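You operate a simulated robot arm through the tools that you are given. There is no shell and no other tool.

Carry out the task below with a simulated robot arm. There is one attempt and no reset: what you move stays moved.

Task
Swap the coupling's brass plug for the 120C plug from the block.
Fine: turn the pointer to 90 and lock the stand before you unscrew the old plug; lay it on the long bench.

Only the result counts: the job must be done as asked and must still hold three seconds after the hand-in. Knocking over, shifting, dropping, spilling or breaking anything else fails it.

Robot
A 7-joint arm with a two-finger parallel gripper, fixed in place. Base frame: the origin is on the floor under the middle of its stand, x ahead of it, y to its left, z up. Readings come in cm, degrees, newtons and seconds.
It reaches about 124.7 cm from its shoulder. Its first joint turns from -132.0 to 132.0 degrees. Payload 3.91 kg.
The tool frame sits at the grasp point between the pads (the TCP): z along the fingers, y along the line on which they close. The tips reach 3 cm beyond it. Largest opening 11 cm; finger width 2, thickness 1; the body of the gripper, 4.8 by 11.2 cm, starts 5.5 cm behind the TCP.
Orientation is that of the tool frame in the base frame, as [roll, pitch, yaw] about the fixed x, y, z axes, in that order (R = Rz(yaw) Ry(pitch) Rx(roll)). With the fingers straight down and closing along the base's y, the tool's x points along the base's -x, its y along +y and its z along -z.

Tools
- The arm moves only by the tool nudge_tool. Its argument "deltas" is a list of rows, each a list of 7 numbers: the shift along the tool's x, y, z in units of 30 mm (1.0 is 30 mm), then the turn, a rotation vector about the tool's x, y, z in units of 8 degrees (1.0 is 8 degrees), then the finger opening in cm, from 0 to 11. In form: [[tx, ty, tz, rx, ry, rz, grip], ...]. A call has 1 to 20 rows; each row shifts and turns the commanded pose from where the row before left it, along the tool's axes as they then stand. A call with a number of a shift or a turn outside -1 to 1 is refused whole. A row lasts 0.2 s, in which the tool goes at most 5 cm and 8.6 degrees; a call with a longer step from one row to the next is refused whole, and so is a gripper value outside its range. Where a pose cannot be reached the arm comes as near as it can. A force on the tool above 90 N (or 10 N above the force at the start of the call, whichever is more), or a blocked arm, ends the call early, and 0.2 s more pass. Each finger travels about 10.8 cm/s and halts on what it meets, pressing with about 40 N; the grip force reading is that of the motor and also rises with nothing between the fingers. The clock runs only during rows and for 0.2 s after the last one: add rows that do not move to give the fingers time. The reply holds the time, the measured pose of the TCP, the force on the tool along the base axes, the opening and the grip force, in the units named above and with some noise, with the torque about the TCP (base axes, N m) and any sound that the robot's microphone picked up, and new pictures: "views" is both (left out), scene, wrist or none.
- Cameras (640 x 400 px; columns grow to the right, rows downward): "scene" is fixed at [39.9, -49.91, 160.19]; the picture's right is [0.97, -0.26, 0.00], its down [-0.14, -0.52, -0.84] and it looks along [0.22, 0.81, -0.54] (base axes); focal length 268 px, centre (320, 200). "wrist" rides on the gripper at [7.2, 1.7, -10.3] in the tool frame; the picture's right is [-0.23, 0.97, 0.00], its down [-0.76, -0.18, -0.62] and it looks along [-0.61, -0.14, 0.78] (tool axes); focal length 222 px, centre (320, 200). There is no depth. A picture from a camera that has moved, and an enlarged one, comes with that camera's place and axes in the base frame and with its lens.
- close_up(camera, box): a new picture of the part [left, top, right, bottom] of that camera's present view, enlarged. No time passes.
- sign_off(): hands the job in; it is judged then, once.

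Places have to be worked out from the pictures, the camera data and where the tool is seen. Open the gripper and draw the arm clear of the work before you hand the job in, unless the task says otherwise.

The tools are called after "Request:" by a JSON object that holds its "method" and its "body". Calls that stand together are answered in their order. nudge_tool: Moves the arm, as the interface text tells. Its arguments: {"type":"object","properties":{"deltas":{"type":"array","items":{"type":"array","items":{"type":"number"}}},"views":{"type":"string","enum":["both","scene","wrist","none"]}},"required":["deltas"]} The other tools are called the same way: close_up (camera, box) takes an enlarged picture of a part of a camera's view; sign_off () hands the job in.

At the start:

```text
time: 0.0
tool_pos: [30.77, 39.4, 147.17]
tcp_rot: [179.9, 0.0, -179.9]
contact_force: [0.8, -0.4, 0.4]
torque: [0.0, 0.0, -0.01]
grip_width: 11.03
gripper_force: 0.1
```

scene: 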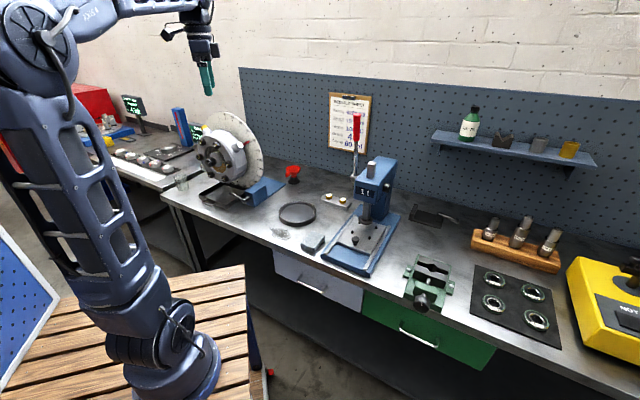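
wrist: 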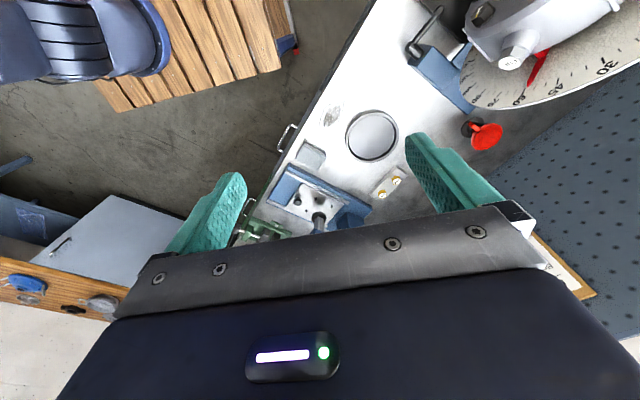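

The scene shows a rotary stand with a dial, an arbor press, a wooden block with three plugs, and other things on the long bench. I'll take enlarged views of the stand, the block and the card before moving.

Request:
{"method": "close_up", "body": {"camera": "scene", "box": [160, 90, 320, 230]}}

Request:
{"method": "close_up", "body": {"camera": "scene", "box": [450, 200, 590, 290]}}

Request:
{"method": "close_up", "body": {"camera": "scene", "box": [310, 80, 400, 160]}}

Request:
{"method": "close_up", "body": {"camera": "scene", "box": [60, 80, 220, 200]}}

Request:
{"method": "close_up", "body": {"camera": "wrist", "box": [380, 0, 640, 170]}}

```text
2.86 times, centred on (240, 160) of scene
camera zoom: at [39.9, -49.91, 160.19], right [0.97, -0.26, 0.0], down [-0.14, -0.52, -0.84], along [0.22, 0.81, -0.54], focal length 765 px, centre (549, 314)
```

zoom: 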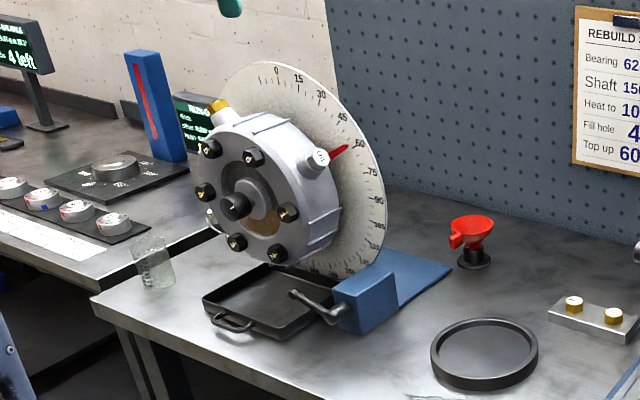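

```text
4.44 times, centred on (520, 245) of scene
camera zoom: at [39.9, -49.91, 160.19], right [0.97, -0.26, 0.0], down [-0.14, -0.52, -0.84], along [0.22, 0.81, -0.54], focal length 1190 px, centre (-569, 0)
```

zoom: 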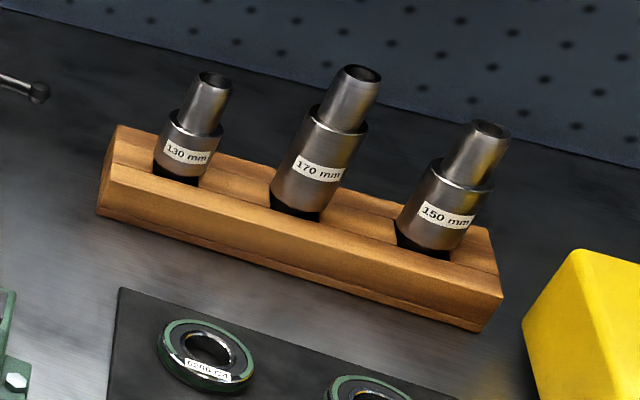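

```text
5.00 times, centred on (355, 120) of scene
camera zoom: at [39.9, -49.91, 160.19], right [0.97, -0.26, 0.0], down [-0.14, -0.52, -0.84], along [0.22, 0.81, -0.54], focal length 1339 px, centre (145, 600)
```

zoom: 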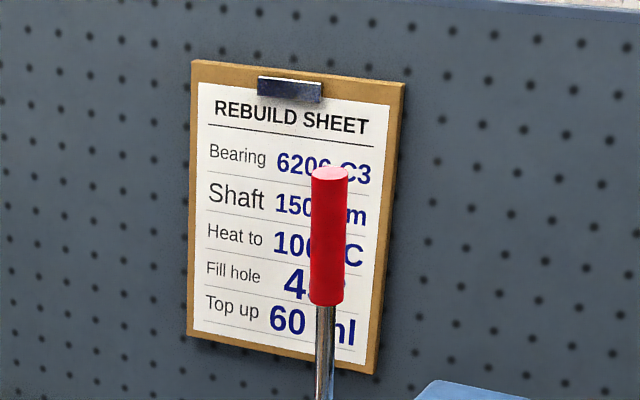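

```text
3.33 times, centred on (140, 140) of scene
camera zoom: at [39.9, -49.91, 160.19], right [0.97, -0.26, 0.0], down [-0.14, -0.52, -0.84], along [0.22, 0.81, -0.54], focal length 893 px, centre (920, 400)
```

zoom: 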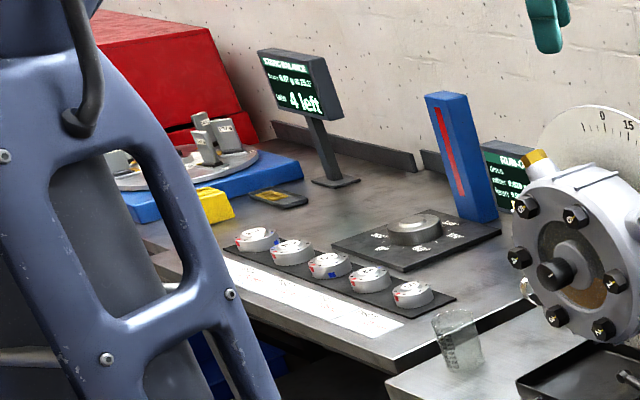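

```text
2.35 times, centred on (510, 85) of wrist
camera zoom: at [23.53, 41.16, 157.57], right [0.23, 0.97, 0.0], down [0.76, -0.18, 0.62], along [0.61, -0.14, -0.78], focal length 523 px, centre (-127, 471)
```

zoom: 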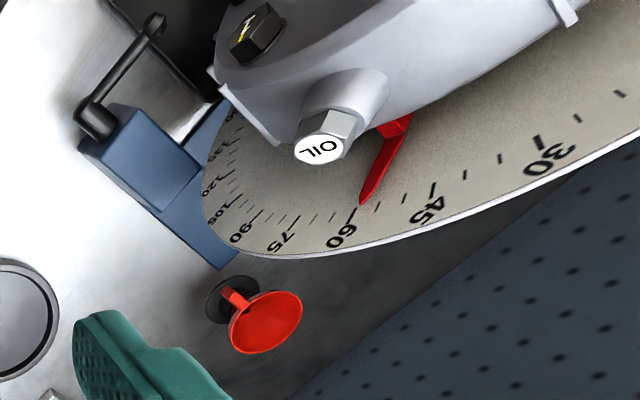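

I see the fluid coupling on a stand with a 0–105+ dial, a red pointer near 57, a brass plug on its rim and a white "OIL" plug. The small metal block with two brass plugs is near (336,200); I zoom there and on the stand's lock.

Request:
{"method": "close_up", "body": {"camera": "scene", "box": [270, 180, 360, 260]}}

Request:
{"method": "close_up", "body": {"camera": "scene", "box": [190, 110, 270, 160]}}

Request:
{"method": "close_up", "body": {"camera": "scene", "box": [190, 150, 290, 215]}}

Request:
{"method": "close_up", "body": {"camera": "wrist", "box": [360, 150, 420, 210]}}

Request:
{"method": "close_up", "body": {"camera": "scene", "box": [180, 110, 220, 150]}}

```text
5.00 times, centred on (315, 220) of scene
camera zoom: at [39.9, -49.91, 160.19], right [0.97, -0.26, 0.0], down [-0.14, -0.52, -0.84], along [0.22, 0.81, -0.54], focal length 1339 px, centre (345, 100)
```

zoom: 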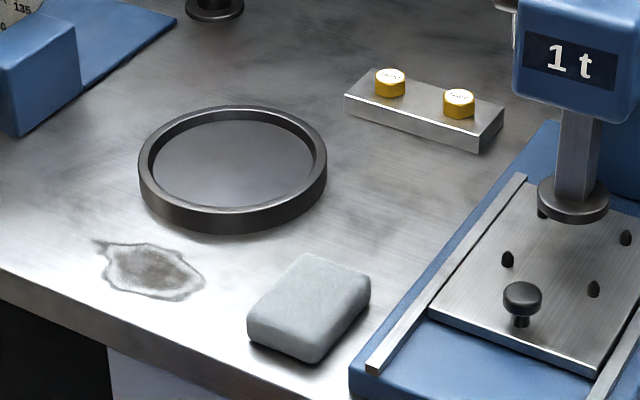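

```text
8.00 times, centred on (230, 135) of scene
camera zoom: at [39.9, -49.91, 160.19], right [0.97, -0.26, 0.0], down [-0.14, -0.52, -0.84], along [0.22, 0.81, -0.54], focal length 2142 px, centre (1040, 720)
```

zoom: 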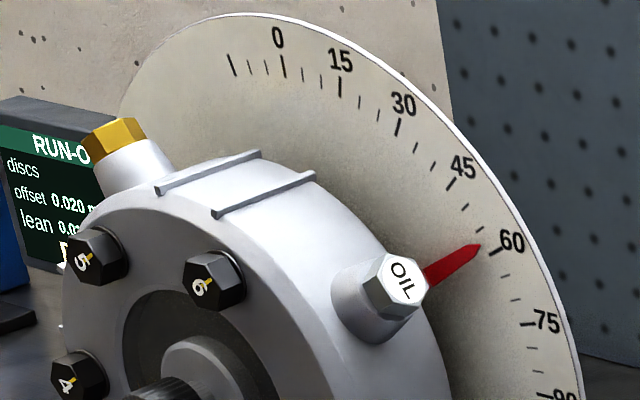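

```text
6.15 times, centred on (240, 182) of scene
camera zoom: at [39.9, -49.91, 160.19], right [0.97, -0.26, 0.0], down [-0.14, -0.52, -0.84], along [0.22, 0.81, -0.54], focal length 1648 px, centre (812, 308)
```

zoom: 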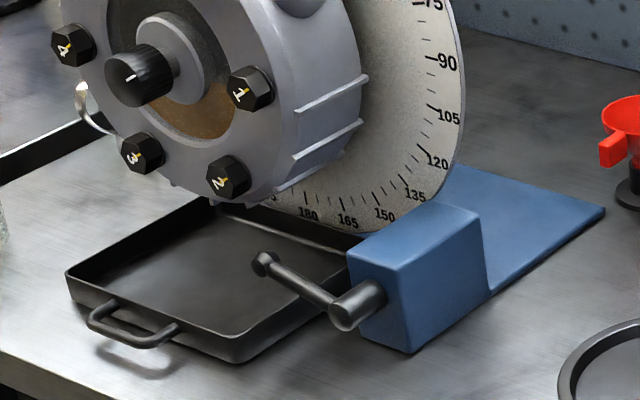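

```text
6.67 times, centred on (390, 180) of wrist
camera zoom: at [23.53, 41.16, 157.57], right [0.23, 0.97, 0.0], down [0.76, -0.18, 0.62], along [0.61, -0.14, -0.78], focal length 1481 px, centre (-147, 333)
```

zoom: 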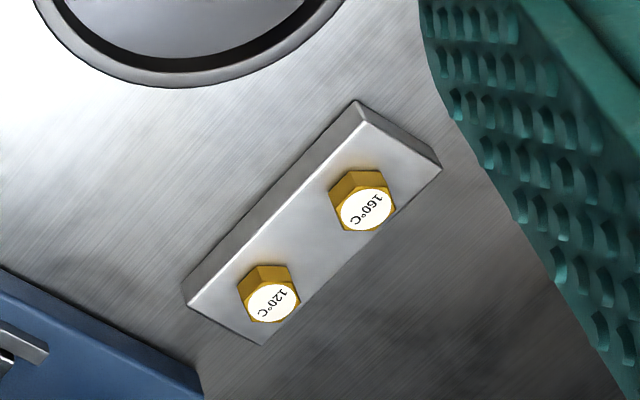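

```text
10.00 times, centred on (200, 130) of scene
camera zoom: at [39.9, -49.91, 160.19], right [0.97, -0.26, 0.0], down [-0.14, -0.52, -0.84], along [0.22, 0.81, -0.54], focal length 2678 px, centre (1520, 900)
```

zoom: 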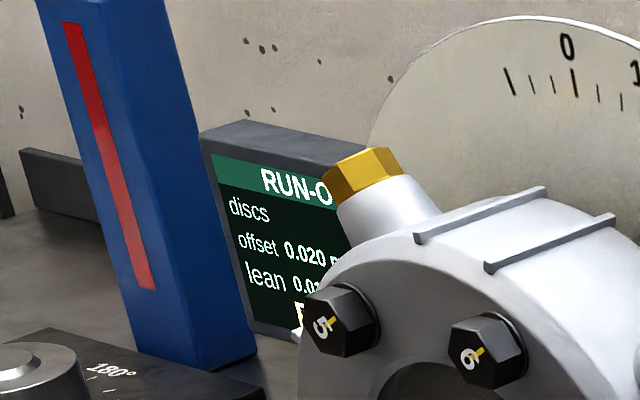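

Triangulating both views: bench is turned 45° (long side along (0.7,-0.7)), bench top near z≈86.5, the 120 °C plug is near [79,52.5,90.6], dial centre near [30,82,108] with its axis facing (-0.7,-0.7). I yaw the tool 45° and slide it over to face the coupling for a better look, staying high.

Request:
{"method": "nudge_tool", "body": {"deltas": [[0, 0, 0, 0, 0, -0.9375, 11], [0, 0, 0, 0, 0, -0.9375, 11], [0, 0, 0, 0, 0, -0.9375, 11], [0, 0, 0, 0, 0, -0.9375, 11], [0, 0, 0, 0, 0, -0.9375, 11], [0, 0, 0, 0, 0, -0.9375, 11], [0.3, 0.9, 0, 0, 0, 0, 11], [0.3, 0.9, 0, 0, 0, 0, 11], [0.3, 0.9, 0, 0, 0, 0, 11], [0.3, 0.9, 0, 0, 0, 0, 11], [0.3, 0.9, 0, 0, 0, 0, 11], [0.3, 0.9, 0, 0, 0, 0, 11], [0.3, 0.9, 0, 0, 0, 0, 11], [0.3, 0.9, 0, 0, 0, 0, 11], [0.3, 0.9, 0, 0, 0, 0, 11], [0.3, 0.9, 0, 0, 0, 0, 11]]}}

```text
time: 3.4
tool_pos: [5.4, 52.07, 147.23]
tcp_rot: [-180.0, 0.1, -135.0]
contact_force: [0.7, -0.1, 0.8]
torque: [0.03, 0.01, -0.03]
grip_width: 11.0
gripper_force: 0.1
camera wrist: at [-0.95, 48.22, 157.68], right [-0.53, 0.85, 0.0], down [0.66, 0.41, 0.62], along [0.53, 0.33, -0.78], focal length 222 px, centre (320, 200)
```

scene: 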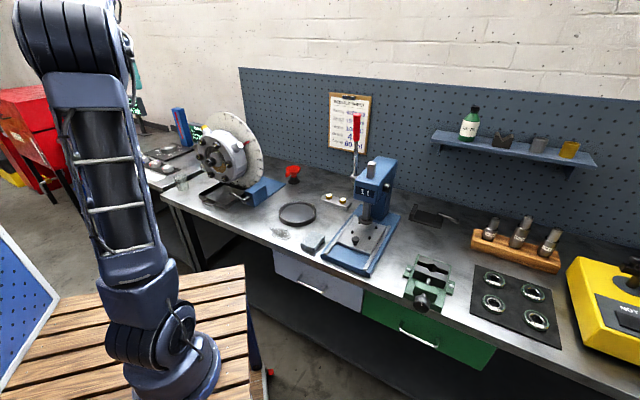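
wrist: 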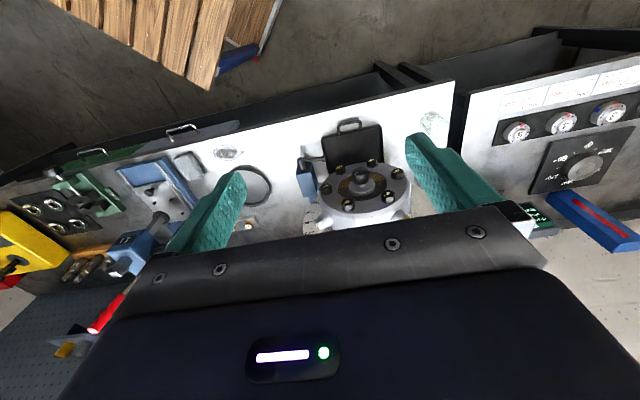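

The wrist now faces the coupling from the front, though upside-down. I tilt the tool up toward horizontal and lower it so that the camera looks at the face and dial.

Request:
{"method": "nudge_tool", "body": {"deltas": [[0, 0, 0.4, 0, -1, 0, 11], [0, 0, 0.4, 0, -1, 0, 11], [0, 0, 0.4, 0, -1, 0, 11], [0.2, 0, 0.3, 0, -1, 0, 11], [0.2, 0, 0.3, 0, -1, 0, 11], [0.3, 0, 0.2, 0, -1, 0, 11], [0.6, 0, -0.3, 0, 0, 0, 11], [0.6, 0, -0.3, 0, 0, 0, 11], [0.6, 0, -0.3, 0, 0, 0, 11], [0.6, 0, -0.3, 0, 0, 0, 11], [0.6, 0, -0.3, 0, 0, 0, 11]]}}

```text
time: 5.8
tool_pos: [-1.13, 45.34, 136.64]
tcp_rot: [180.0, 48.0, -135.0]
contact_force: [0.1, 0.5, -0.6]
torque: [0.01, -0.02, 0.01]
grip_width: 11.0
gripper_force: 0.0
camera wrist: at [-11.33, 37.83, 138.31], right [-0.58, 0.8, 0.17], down [0.16, -0.09, 0.98], along [0.8, 0.6, -0.07], focal length 222 px, centre (320, 200)
```

scene: 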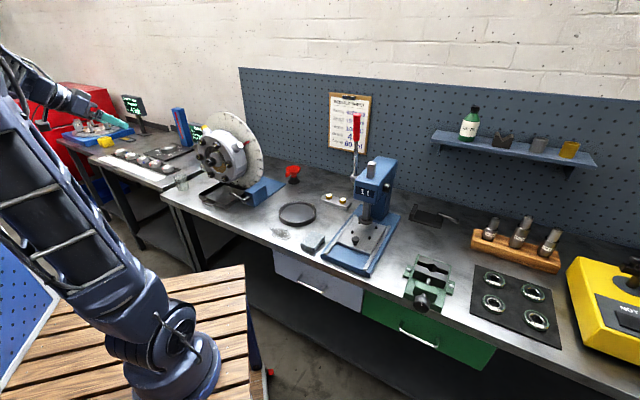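
wrist: 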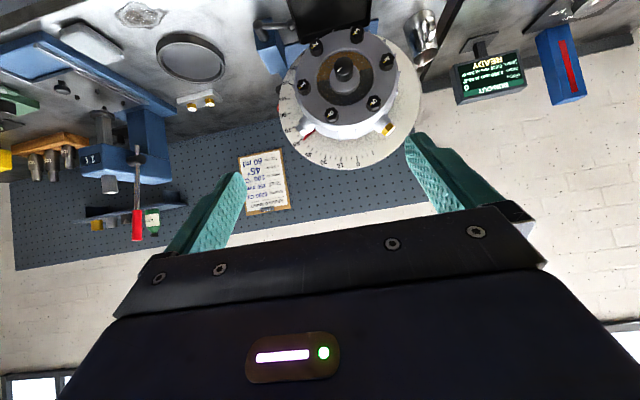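

The coupling's whole face is now in the wrist view (upside-down). I enlarge it to read the dial and measure plug positions.

Request:
{"method": "close_up", "body": {"camera": "wrist", "box": [260, 10, 440, 180]}}

Request:
{"method": "close_up", "body": {"camera": "wrist", "box": [280, 90, 400, 180]}}

Request:
{"method": "close_up", "body": {"camera": "wrist", "box": [150, 20, 270, 120]}}

```text
2.35 times, centred on (350, 95) of wrist
camera zoom: at [-11.33, 37.83, 138.31], right [-0.58, 0.8, 0.17], down [0.16, -0.09, 0.98], along [0.8, 0.6, -0.07], focal length 523 px, centre (249, 447)
```

zoom: 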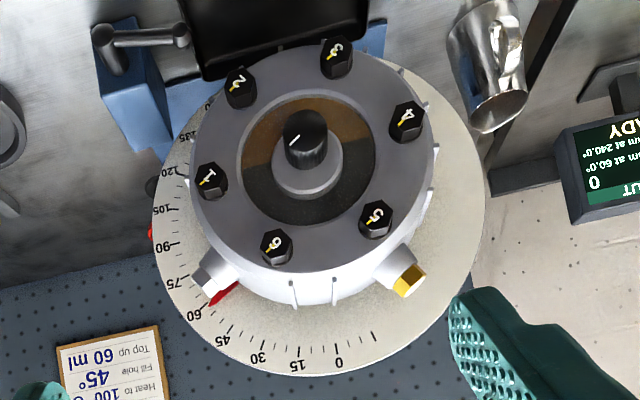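

```text
4.44 times, centred on (340, 135) of wrist
camera zoom: at [-11.33, 37.83, 138.31], right [-0.58, 0.8, 0.17], down [0.16, -0.09, 0.98], along [0.8, 0.6, -0.07], focal length 987 px, centre (231, 489)
```

zoom: 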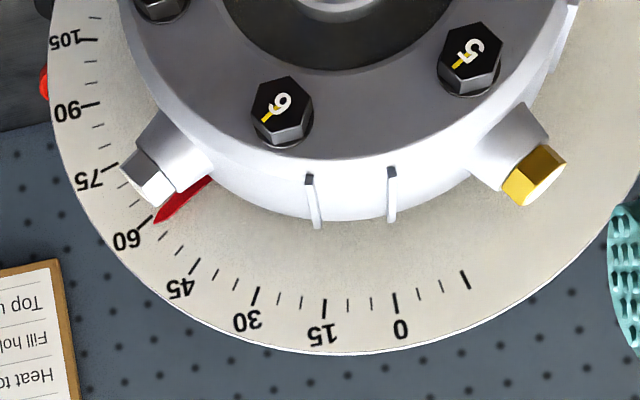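

```text
4.00 times, centred on (210, 70) of wrist
camera zoom: at [-11.33, 37.83, 138.31], right [-0.58, 0.8, 0.17], down [0.16, -0.09, 0.98], along [0.8, 0.6, -0.07], focal length 888 px, centre (760, 720)
```

zoom: 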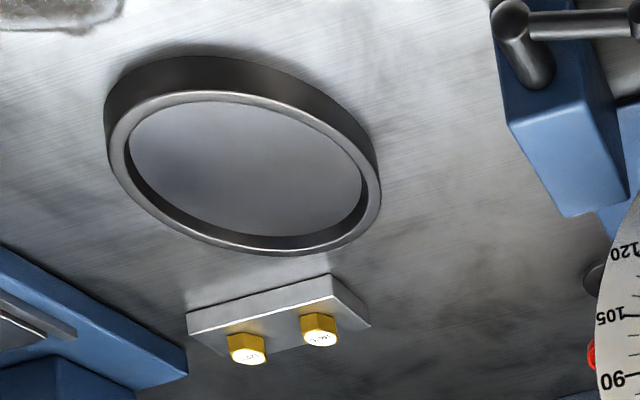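

Pointer reads about 57–58 and the brass plug sits 90° behind it, so at 90 the plug will point straight up. I'll try gripping the coupling's shaft end (near e1≈-37, z≈108) along its axis: first level the tool and come to a stand-off in front of it.

Request:
{"method": "nudge_tool", "body": {"deltas": [[0, 0, 0, 0, -0.875, 0, 8], [0, 0, 0, 0, -0.875, 0, 8], [0, 0, 0, 0, -0.875, 0, 8], [0, 0, 0, 0, -0.875, 0, 8], [0, 0, 0, 0, -0.875, 0, 8], [0, 0, 0, 0, -0.875, 0, 8], [0.953, 0.137, 0.5, 0, 0, 0, 8], [0.953, 0.137, 0.5, 0, 0, 0, 8], [0.953, 0.137, 0.5, 0, 0, 0, 8], [0.953, 0.137, 0.5, 0, 0, 0, 8], [0.953, 0.137, 0.5, 0, 0, 0, 8], [0.953, 0.137, 0.5, 0, 0, 0, 8], [0.953, 0.137, 0.5, 0, 0, 0, 8], [0.953, 0.137, 0.5, 0, 0, 0, 8], [0.953, 0.137, 0.5, 0, 0, 0, 8], [0.953, 0.137, 0.5, 0, 0, 0, 8]]}}

```text
time: 8.4
tool_pos: [6.46, 53.2, 122.78]
tcp_rot: [134.6, 76.4, -179.6]
contact_force: [-0.4, 0.6, -0.4]
torque: [0.02, -0.03, -0.03]
grip_width: 8.01
gripper_force: 0.1
stopped in row 12: the arm was blocked; the commanded pose is now the measured one
camera wrist: at [-3.33, 46.88, 117.79], right [-0.63, 0.68, 0.38], down [-0.12, -0.57, 0.81], along [0.77, 0.46, 0.44], focal length 222 px, centre (320, 200)
```

scene: 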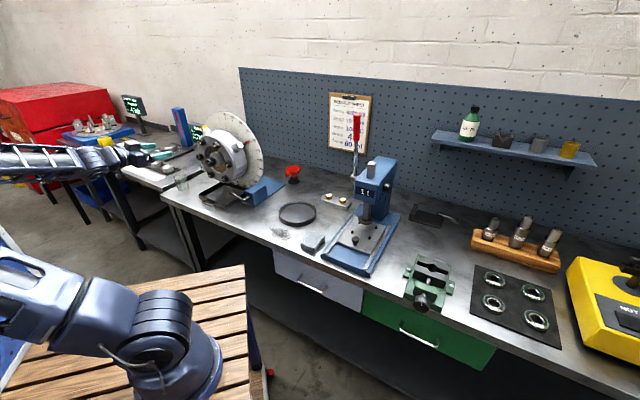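
wrist: 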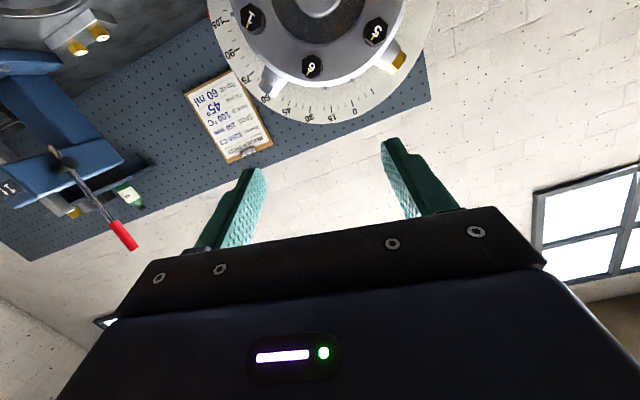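

The arm was blocked partway (a joint limit when pointing level this close), so I drop the shaft-grip idea. I turn the tool back to straight down, then will work from above on the OIL boss.

Request:
{"method": "nudge_tool", "body": {"deltas": [[0, 0, -0.3, 0.0875, 0.911, -0.0805, 8], [-0.3, 0, -0.3, 0.0875, 0.911, -0.0805, 8], [-0.3, 0, -0.3, 0.0875, 0.911, -0.0805, 8], [-0.3, 0, -0.3, 0.0875, 0.911, -0.0805, 8], [-0.3, 0, -0.3, 0.0875, 0.911, -0.0805, 8], [-0.3, 0, -0.3, 0.0875, 0.911, -0.0805, 8], [-0.3, 0, -0.3, 0.0875, 0.911, -0.0805, 8], [0, 0, -0.5, 0.0875, 0.911, -0.0805, 8], [0, 0, -0.5, 0.0875, 0.911, -0.0805, 8], [0, 0, -0.5, 0.0875, 0.911, -0.0805, 8], [0, 0, -0.5, 0.0875, 0.911, -0.0805, 8], [0, 0, -0.5, 0, 0, 0, 8], [0, 0, -0.5, 0, 0, 0, 8]]}}

```text
time: 11.2
tool_pos: [2.88, 49.61, 138.51]
tcp_rot: [-178.7, 0.8, -134.4]
contact_force: [-0.9, 0.4, 0.0]
torque: [0.03, 0.02, -0.01]
grip_width: 7.98
gripper_force: 0.0
camera wrist: at [-3.75, 45.71, 148.72], right [-0.54, 0.84, -0.02], down [0.64, 0.42, 0.64], along [0.55, 0.33, -0.77], focal length 222 px, centre (320, 200)
```

scene: 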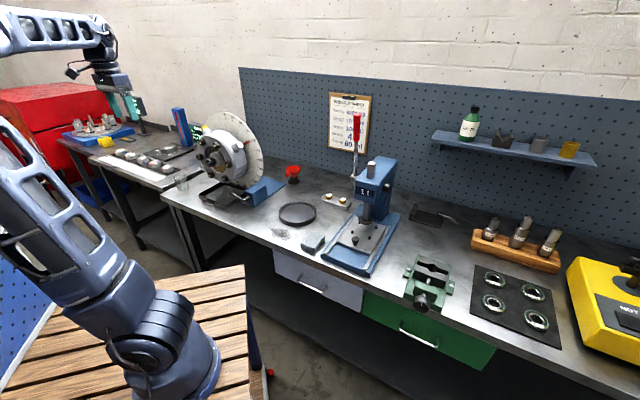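
wrist: 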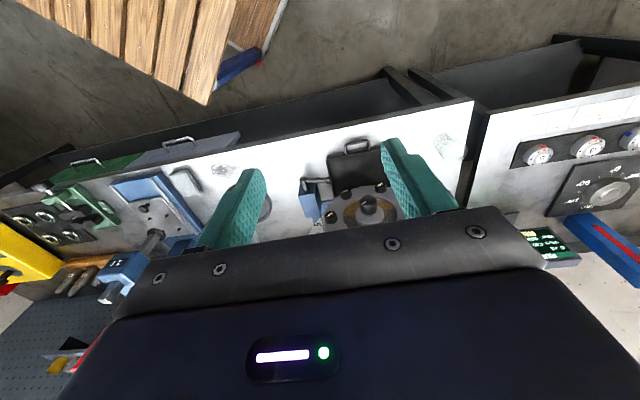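

The tool is vertical again. From two views I get (bench axes e1 along bench, e2 into wall): dial centre e1=-37.9, z=107.4; OIL plug end at e1=-24.9, e2=74.3, z=115.9 (57°). I'll close the fingers and go over the upper side of the OIL boss, to push it clockwise down to 90.

Request:
{"method": "nudge_tool", "body": {"deltas": [[0, 0, 0, -0.1625, 0.1, 0.075, 0], [-0.886, -0.143, 0, 0, 0, 0, 0], [-0.886, -0.143, 0, 0, 0, 0, 0], [-0.886, -0.143, 0, 0, 0, 0, 0], [-0.886, -0.143, 0, 0, 0, 0, 0], [-0.886, -0.143, 0, 0, 0, 0, 0], [-0.886, -0.143, 0, 0, 0, 0, 0], [-0.886, -0.143, 0, 0, 0, 0, 0], [-0.886, -0.143, 0, 0, 0, 0, 0], [-0.886, -0.143, 0, 0, 0, 0, 0], [-0.886, -0.143, 0, 0, 0, 0, 0], [-0.886, -0.143, 0, 0, 0, 0, 0], [-0.886, -0.143, 0, 0, 0, 0, 0], [-0.886, -0.143, 0, 0, 0, 0, 0], [-0.886, -0.143, 0, 0, 0, 0, 0], [0, 0, 0, 0, 0, 0, 0]]}}

```text
time: 14.6
tool_pos: [33.34, 71.87, 138.6]
tcp_rot: [179.9, 0.1, -135.0]
contact_force: [0.4, -0.9, -0.4]
torque: [-0.03, -0.03, 0.03]
grip_width: 0.0
gripper_force: 37.5
camera wrist: at [27.1, 67.98, 148.98], right [-0.53, 0.85, 0.0], down [0.66, 0.41, 0.62], along [0.53, 0.33, -0.78], focal length 222 px, centre (320, 200)
```

scene: 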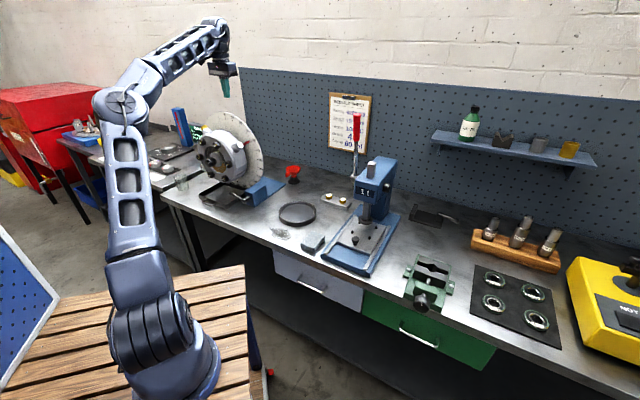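
wrist: 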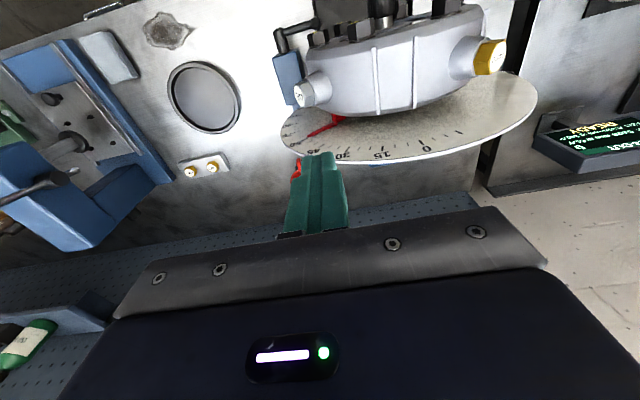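

The tip hovers over the coupling's right side. I enlarge both views to check alignment with the OIL boss.

Request:
{"method": "close_up", "body": {"camera": "wrist", "box": [260, 0, 540, 180]}}

Request:
{"method": "close_up", "body": {"camera": "scene", "box": [180, 50, 280, 150]}}

```text
2.22 times, centred on (400, 90) of wrist
camera zoom: at [27.1, 67.98, 148.98], right [-0.53, 0.85, 0.0], down [0.66, 0.41, 0.62], along [0.53, 0.33, -0.78], focal length 494 px, centre (142, 444)
```

zoom: 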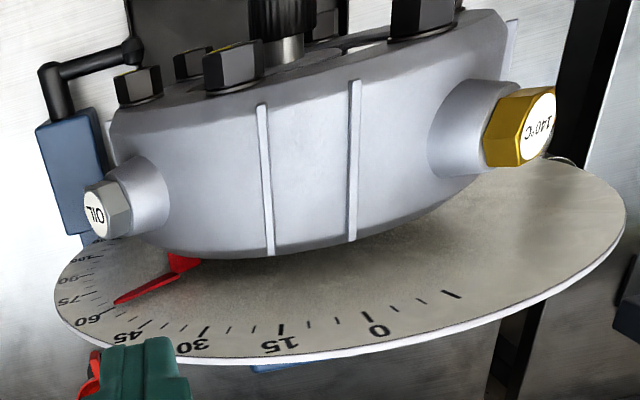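

```text
4.00 times, centred on (230, 100) of scene
camera zoom: at [39.9, -49.91, 160.19], right [0.97, -0.26, 0.0], down [-0.14, -0.52, -0.84], along [0.22, 0.81, -0.54], focal length 1071 px, centre (680, 600)
```

zoom: 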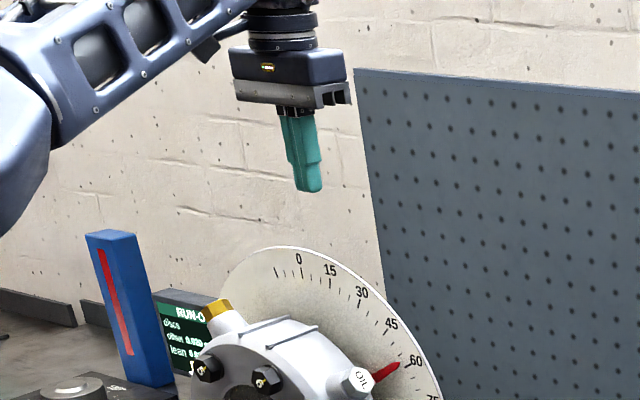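

The old plug is marked 140 °C. Alignment is good (OIL boss at e2≈74.5, mine 74.4). I shift slightly right and descend to just above the boss.

Request:
{"method": "nudge_tool", "body": {"deltas": [[-0.03, -0.15, 0.7, 0, 0, 0, 0], [0, 0, 0.75, 0, 0, 0, 0], [0, 0, 0.75, 0, 0, 0, 0], [0, 0, 0.75, 0, 0, 0, 0], [0, 0, 0.75, 0, 0, 0, 0], [0, 0, 0.75, 0, 0, 0, 0], [0, 0, 0.75, 0, 0, 0, 0], [0, 0, 0.5, 0, 0, 0, 0], [0, 0, 0, 0, 0, 0, 0]]}}

```text
time: 16.6
tool_pos: [33.76, 71.6, 121.12]
tcp_rot: [-180.0, 0.1, -135.1]
contact_force: [-0.6, 0.0, -0.1]
torque: [0.03, -0.03, 0.03]
grip_width: 0.01
gripper_force: 37.7
camera wrist: at [27.52, 67.69, 131.56], right [-0.53, 0.85, 0.0], down [0.66, 0.41, 0.62], along [0.53, 0.33, -0.78], focal length 222 px, centre (320, 200)
```

scene: 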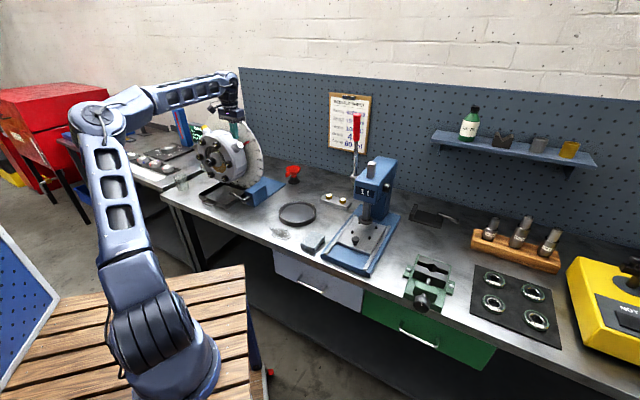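
wrist: 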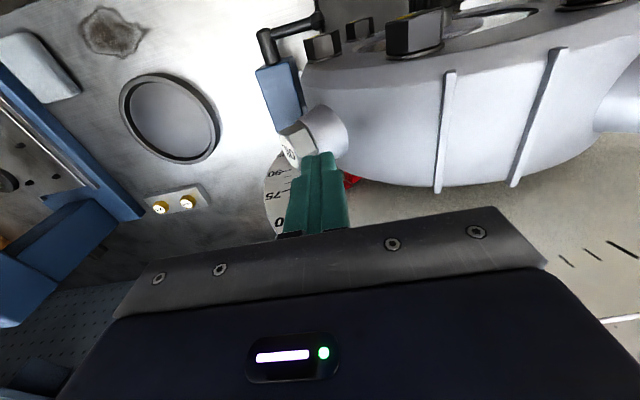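

Request:
{"method": "close_up", "body": {"camera": "scene", "box": [200, 80, 270, 170]}}

Request:
{"method": "close_up", "body": {"camera": "wrist", "box": [250, 60, 390, 240]}}

```text
4.44 times, centred on (235, 125) of scene
camera zoom: at [39.9, -49.91, 160.19], right [0.97, -0.26, 0.0], down [-0.14, -0.52, -0.84], along [0.22, 0.81, -0.54], focal length 1190 px, centre (698, 533)
```

zoom: 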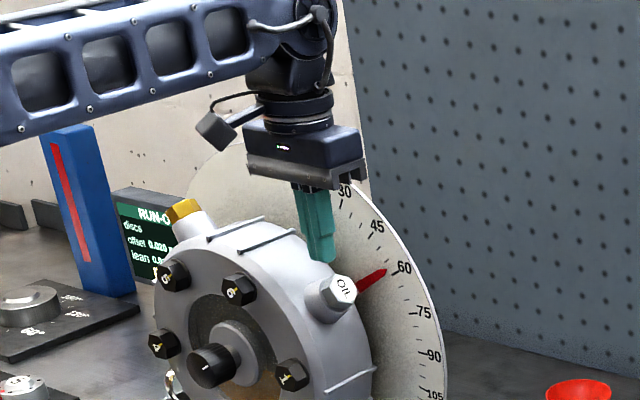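

```text
2.22 times, centred on (320, 150) of wrist
camera zoom: at [27.52, 67.69, 131.56], right [-0.53, 0.85, 0.0], down [0.66, 0.41, 0.62], along [0.53, 0.33, -0.78], focal length 494 px, centre (320, 311)
```

zoom: 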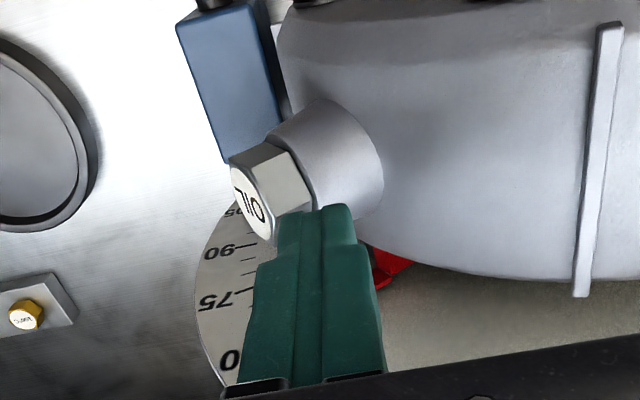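

Fingertips are right above where the boss meets the OIL hex. I push down gently, easing to the right along the arc.

Request:
{"method": "nudge_tool", "body": {"deltas": [[0, -0.03, 0.2, 0, 0, 0, 0], [0, -0.05, 0.2, 0, 0, 0, 0], [0, -0.07, 0.2, 0, 0, 0, 0], [0, -0.08, 0.2, 0, 0, 0, 0], [0, -0.08, 0.2, 0, 0, 0, 0]]}}

Request:
{"method": "close_up", "body": {"camera": "scene", "box": [200, 80, 270, 170]}}

```text
time: 17.8
tool_pos: [34.71, 70.94, 118.21]
tcp_rot: [180.0, 0.0, -135.0]
contact_force: [0.3, 0.3, 0.2]
torque: [0.0, 0.02, 0.05]
grip_width: 0.03
gripper_force: 37.9
camera wrist: at [28.28, 67.01, 128.58], right [-0.53, 0.85, 0.0], down [0.66, 0.41, 0.62], along [0.53, 0.33, -0.78], focal length 222 px, centre (320, 200)
```

scene: 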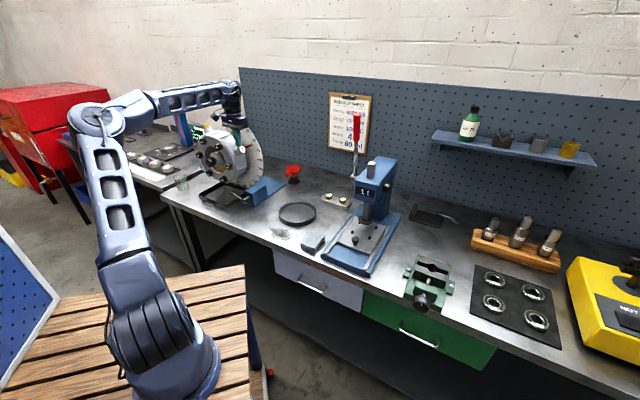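
wrist: 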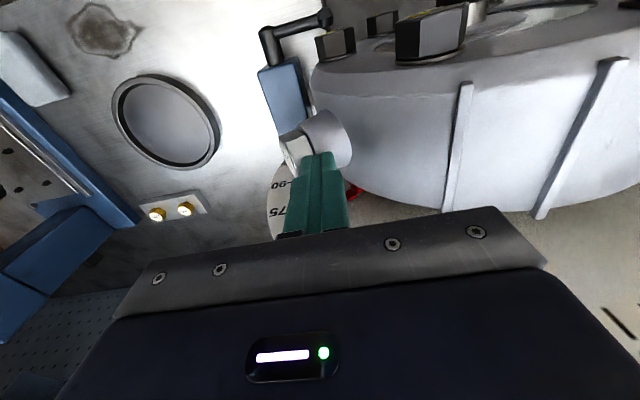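

```text
4.44 times, centred on (235, 125) of scene
camera zoom: at [39.9, -49.91, 160.19], right [0.97, -0.26, 0.0], down [-0.14, -0.52, -0.84], along [0.22, 0.81, -0.54], focal length 1190 px, centre (698, 533)
```

zoom: 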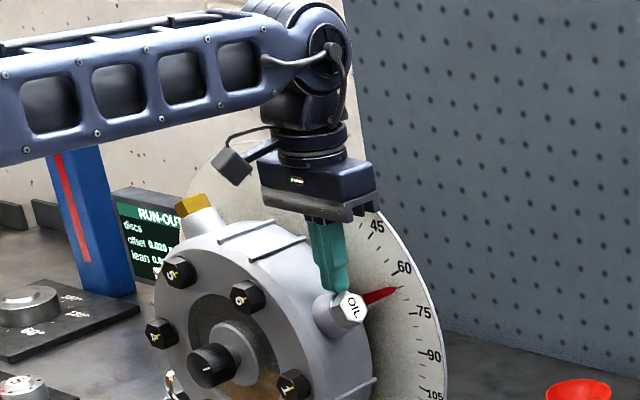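

The coupling turned smoothly to about 65 with little resistance. I continue the push another 3 cm.

Request:
{"method": "nudge_tool", "body": {"deltas": [[0, -0.05, 0.2, 0, 0, 0, 0], [0, -0.05, 0.2, 0, 0, 0, 0], [0, -0.04, 0.2, 0, 0, 0, 0], [0, -0.03, 0.2, 0, 0, 0, 0], [0, -0.03, 0.2, 0, 0, 0, 0]]}}

Request:
{"method": "close_up", "body": {"camera": "scene", "box": [200, 80, 270, 170]}}

```text
time: 19.0
tool_pos: [34.92, 70.52, 115.28]
tcp_rot: [-180.0, 0.1, -135.0]
contact_force: [0.0, -0.4, 0.6]
torque: [-0.01, -0.01, 0.0]
grip_width: 0.0
gripper_force: 37.9
camera wrist: at [28.56, 66.56, 125.63], right [-0.53, 0.85, 0.0], down [0.66, 0.41, 0.62], along [0.53, 0.33, -0.78], focal length 222 px, centre (320, 200)
```

scene: 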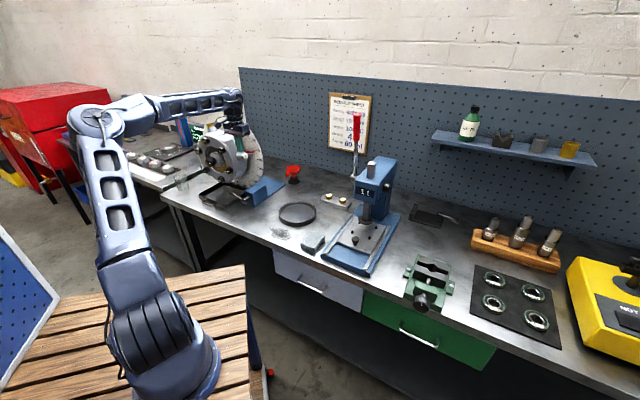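
wrist: 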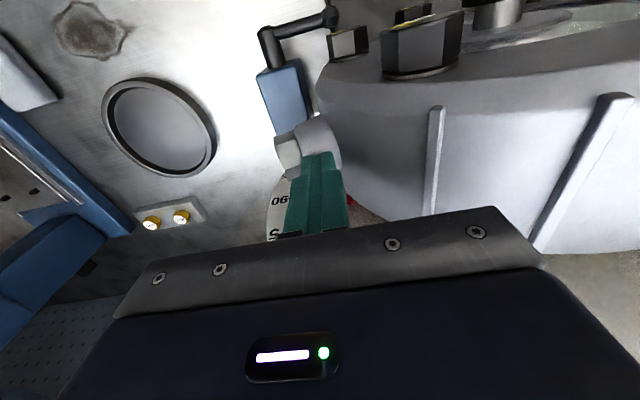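

```text
4.44 times, centred on (235, 125) of scene
camera zoom: at [39.9, -49.91, 160.19], right [0.97, -0.26, 0.0], down [-0.14, -0.52, -0.84], along [0.22, 0.81, -0.54], focal length 1190 px, centre (698, 533)
```

zoom: 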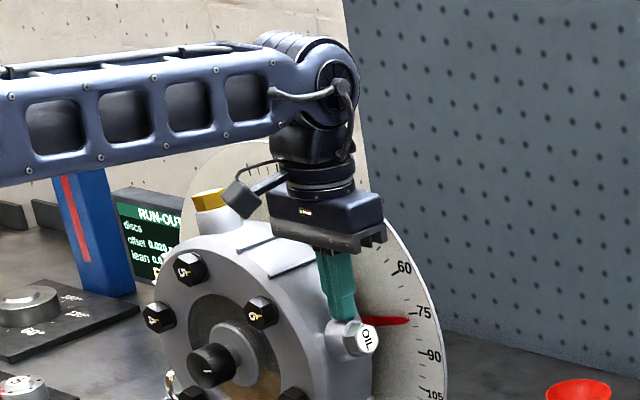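

Pointer is at about 77. I continue 2.2 cm and check again before the final approach.

Request:
{"method": "nudge_tool", "body": {"deltas": [[0, -0.05, 0.2, 0, 0, 0, 0], [0, -0.05, 0.2, 0, 0, 0, 0], [0, -0.04, 0.2, 0, 0, 0, 0], [0, -0.03, 0.13, 0, 0, 0, 0]]}}

Request:
{"method": "close_up", "body": {"camera": "scene", "box": [215, 120, 275, 180]}}

```text
time: 20.0
tool_pos: [35.46, 70.19, 113.23]
tcp_rot: [-179.9, 0.1, -135.1]
contact_force: [-0.4, 0.3, 2.4]
torque: [-0.02, 0.0, -0.01]
grip_width: 0.01
gripper_force: 38.0
camera wrist: at [29.04, 66.32, 123.48], right [-0.53, 0.85, 0.0], down [0.66, 0.41, 0.62], along [0.53, 0.33, -0.78], focal length 222 px, centre (320, 200)
```

scene: 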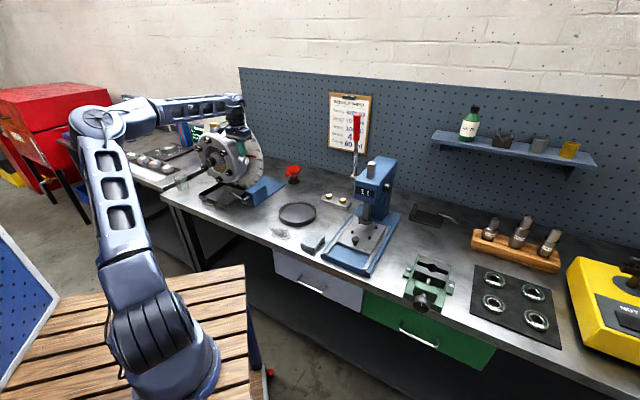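
wrist: 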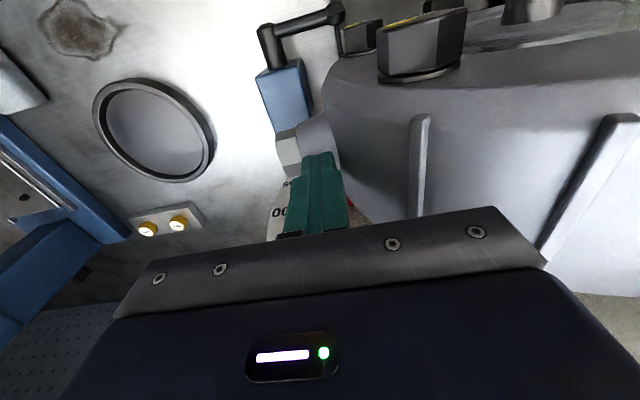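

```text
6.67 times, centred on (245, 150) of scene
camera zoom: at [39.9, -49.91, 160.19], right [0.97, -0.26, 0.0], down [-0.14, -0.52, -0.84], along [0.22, 0.81, -0.54], focal length 1785 px, centre (820, 533)
```

zoom: 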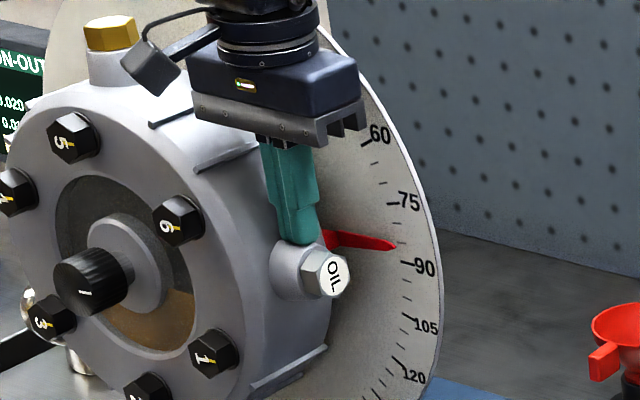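

Pointer now ~86. I push 0.8 cm more and zoom tightly on the pointer tip.

Request:
{"method": "nudge_tool", "body": {"deltas": [[0, -0.02, 0.1, 0, 0, 0, 0], [0, -0.02, 0.1, 0, 0, 0, 0], [0, 0, 0.07, 0, 0, 0, 0], [0, 0, 0, 0, 0, 0, 0]]}}

Request:
{"method": "close_up", "body": {"camera": "scene", "box": [240, 135, 270, 175]}}

Request:
{"method": "close_up", "body": {"camera": "scene", "box": [190, 110, 280, 200]}}

```text
time: 21.0
tool_pos: [35.52, 70.03, 112.34]
tcp_rot: [-180.0, 0.1, -135.1]
contact_force: [0.4, -0.3, 0.5]
torque: [-0.04, -0.01, -0.05]
grip_width: 0.01
gripper_force: 37.5
camera wrist: at [29.17, 66.14, 122.7], right [-0.53, 0.85, 0.0], down [0.66, 0.41, 0.62], along [0.53, 0.33, -0.78], focal length 222 px, centre (320, 200)
```

scene: 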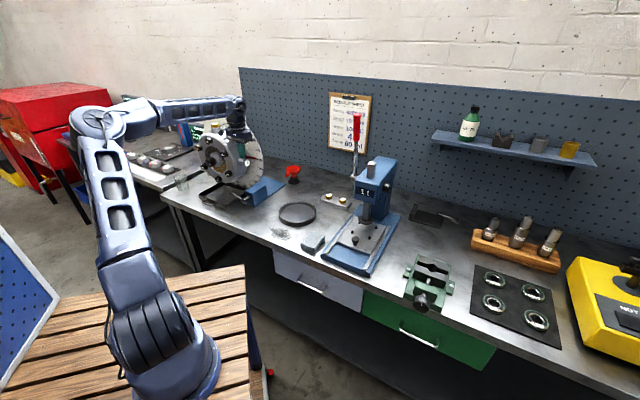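
wrist: 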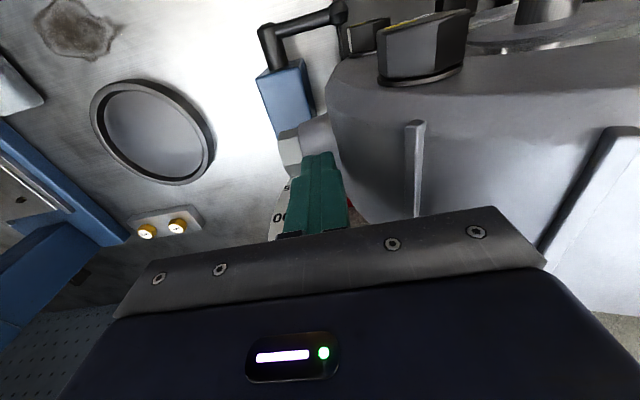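

```text
10.00 times, centred on (255, 155) of scene
camera zoom: at [39.9, -49.91, 160.19], right [0.97, -0.26, 0.0], down [-0.14, -0.52, -0.84], along [0.22, 0.81, -0.54], focal length 2678 px, centre (970, 650)
```

zoom: 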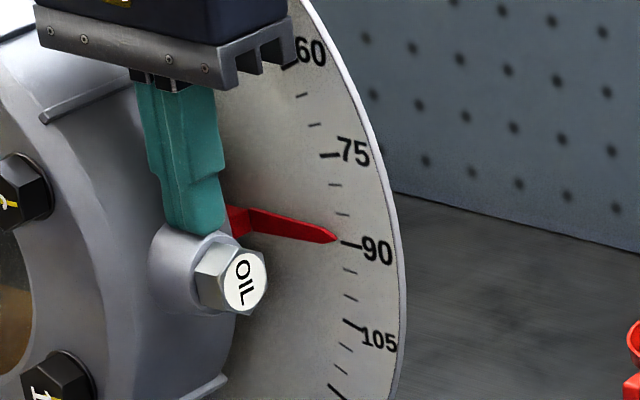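

```text
4.44 times, centred on (235, 155) of scene
camera zoom: at [39.9, -49.91, 160.19], right [0.97, -0.26, 0.0], down [-0.14, -0.52, -0.84], along [0.22, 0.81, -0.54], focal length 1190 px, centre (698, 400)
```

zoom: 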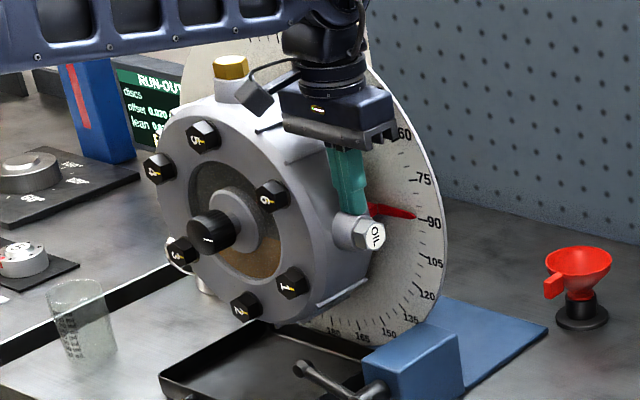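

Apparent reading is about 0.6° short, and the pointer stands a little in front of the dial so true is ~1.2° short. I push about 0.25 cm more.

Request:
{"method": "nudge_tool", "body": {"deltas": [[0, 0, 0.05, 0, 0, 0, 0], [0, 0, 0.035, 0, 0, 0, 0], [0, 0, 0, 0, 0, 0, 0]], "views": "none"}}

Request:
{"method": "close_up", "body": {"camera": "scene", "box": [240, 140, 270, 170]}}

```text
time: 21.8
tool_pos: [35.37, 70.07, 112.09]
tcp_rot: [-179.9, 0.0, -135.1]
contact_force: [1.4, -1.0, 0.9]
torque: [-0.03, -0.01, 0.04]
grip_width: 0.0
gripper_force: 37.4
```

```text
13.33 times, centred on (255, 155) of scene
camera zoom: at [39.9, -49.91, 160.19], right [0.97, -0.26, 0.0], down [-0.14, -0.52, -0.84], along [0.22, 0.81, -0.54], focal length 3570 px, centre (1187, 800)
```

zoom: 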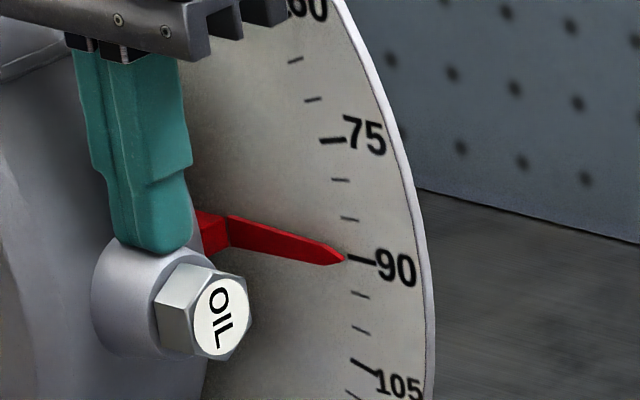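

The tip now meets the 90 mark, so I leave it there. I back the fingers away to the right and up, then move back toward the robot to look at the lock lever.

Request:
{"method": "nudge_tool", "body": {"deltas": [[0, -0.1, 0, 0, 0, 0, 0], [0, -0.05, -0.1, 0, 0, 0, 0], [0, 0, -0.3, 0, 0, 0, 0], [0, 0, -0.6, 0, 0, 0, 0], [0, 0, -0.9, 0, 0, 0, 0], [0, 0, -0.9, 0, 0, 0, 0], [0, 0, -0.9, 0, 0, 0, 0], [0, 0, -0.9, 0, 0, 0, 0], [0, 0, -0.9, 0, 0, 0, 0], [0.7, 0, -0.5, 0, 0, 0, 0], [0.9, 0, 0, 0, 0, 0, 0], [0.9, 0, 0, 0, 0, 0, 0], [0.9, 0, 0, 0, 0, 0, 0], [0.9, 0, 0, 0, 0, 0, 0], [0.9, 0, 0, 0, 0, 0, 0], [0.9, 0, 0, 0, 0, 0, 0]]}}

```text
time: 25.2
tool_pos: [22.92, 56.71, 130.06]
tcp_rot: [180.0, 0.1, -135.1]
contact_force: [0.0, 0.7, 0.1]
torque: [-0.03, 0.02, -0.02]
grip_width: 0.0
gripper_force: 37.6
camera wrist: at [16.54, 52.85, 140.49], right [-0.53, 0.85, 0.0], down [0.66, 0.41, 0.62], along [0.53, 0.33, -0.78], focal length 222 px, centre (320, 200)
```

scene: 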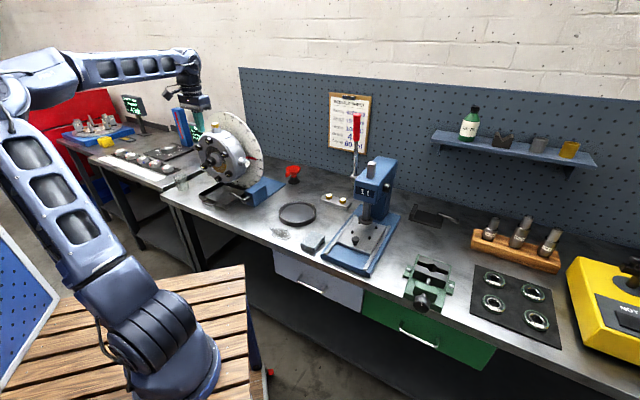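
wrist: 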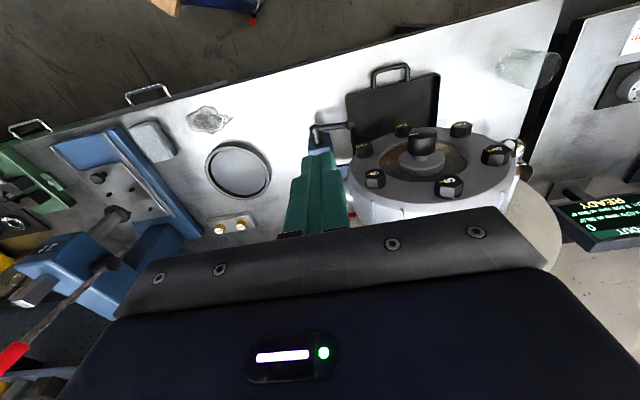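

Request:
{"method": "close_up", "body": {"camera": "wrist", "box": [280, 60, 460, 200]}}

Request:
{"method": "close_up", "body": {"camera": "scene", "box": [225, 170, 265, 215]}}

Request:
{"method": "close_up", "body": {"camera": "scene", "box": [195, 105, 275, 185]}}

```text
2.86 times, centred on (370, 130) of wrist
camera zoom: at [16.54, 52.85, 140.49], right [-0.53, 0.85, 0.0], down [0.66, 0.41, 0.62], along [0.53, 0.33, -0.78], focal length 635 px, centre (177, 400)
```

zoom: 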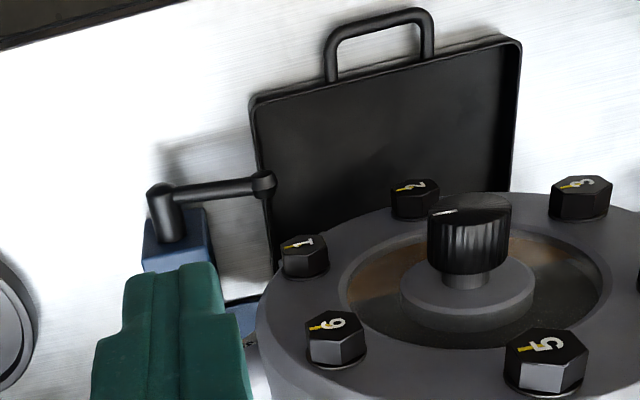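

```text
8.89 times, centred on (245, 192) of scene
camera zoom: at [39.9, -49.91, 160.19], right [0.97, -0.26, 0.0], down [-0.14, -0.52, -0.84], along [0.22, 0.81, -0.54], focal length 2380 px, centre (987, 267)
```

zoom: 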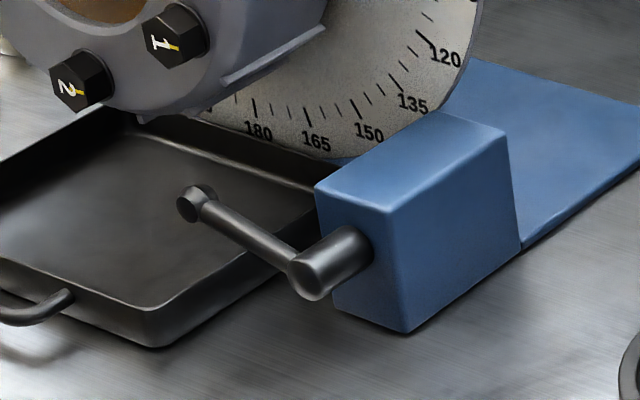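

```text
5.00 times, centred on (235, 145) of scene
camera zoom: at [39.9, -49.91, 160.19], right [0.97, -0.26, 0.0], down [-0.14, -0.52, -0.84], along [0.22, 0.81, -0.54], focal length 1339 px, centre (745, 475)
```

zoom: 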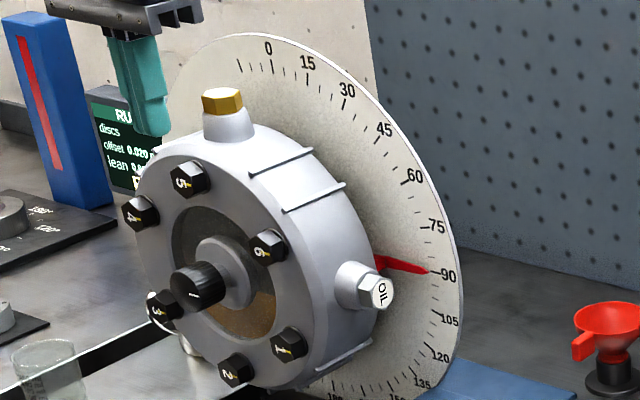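

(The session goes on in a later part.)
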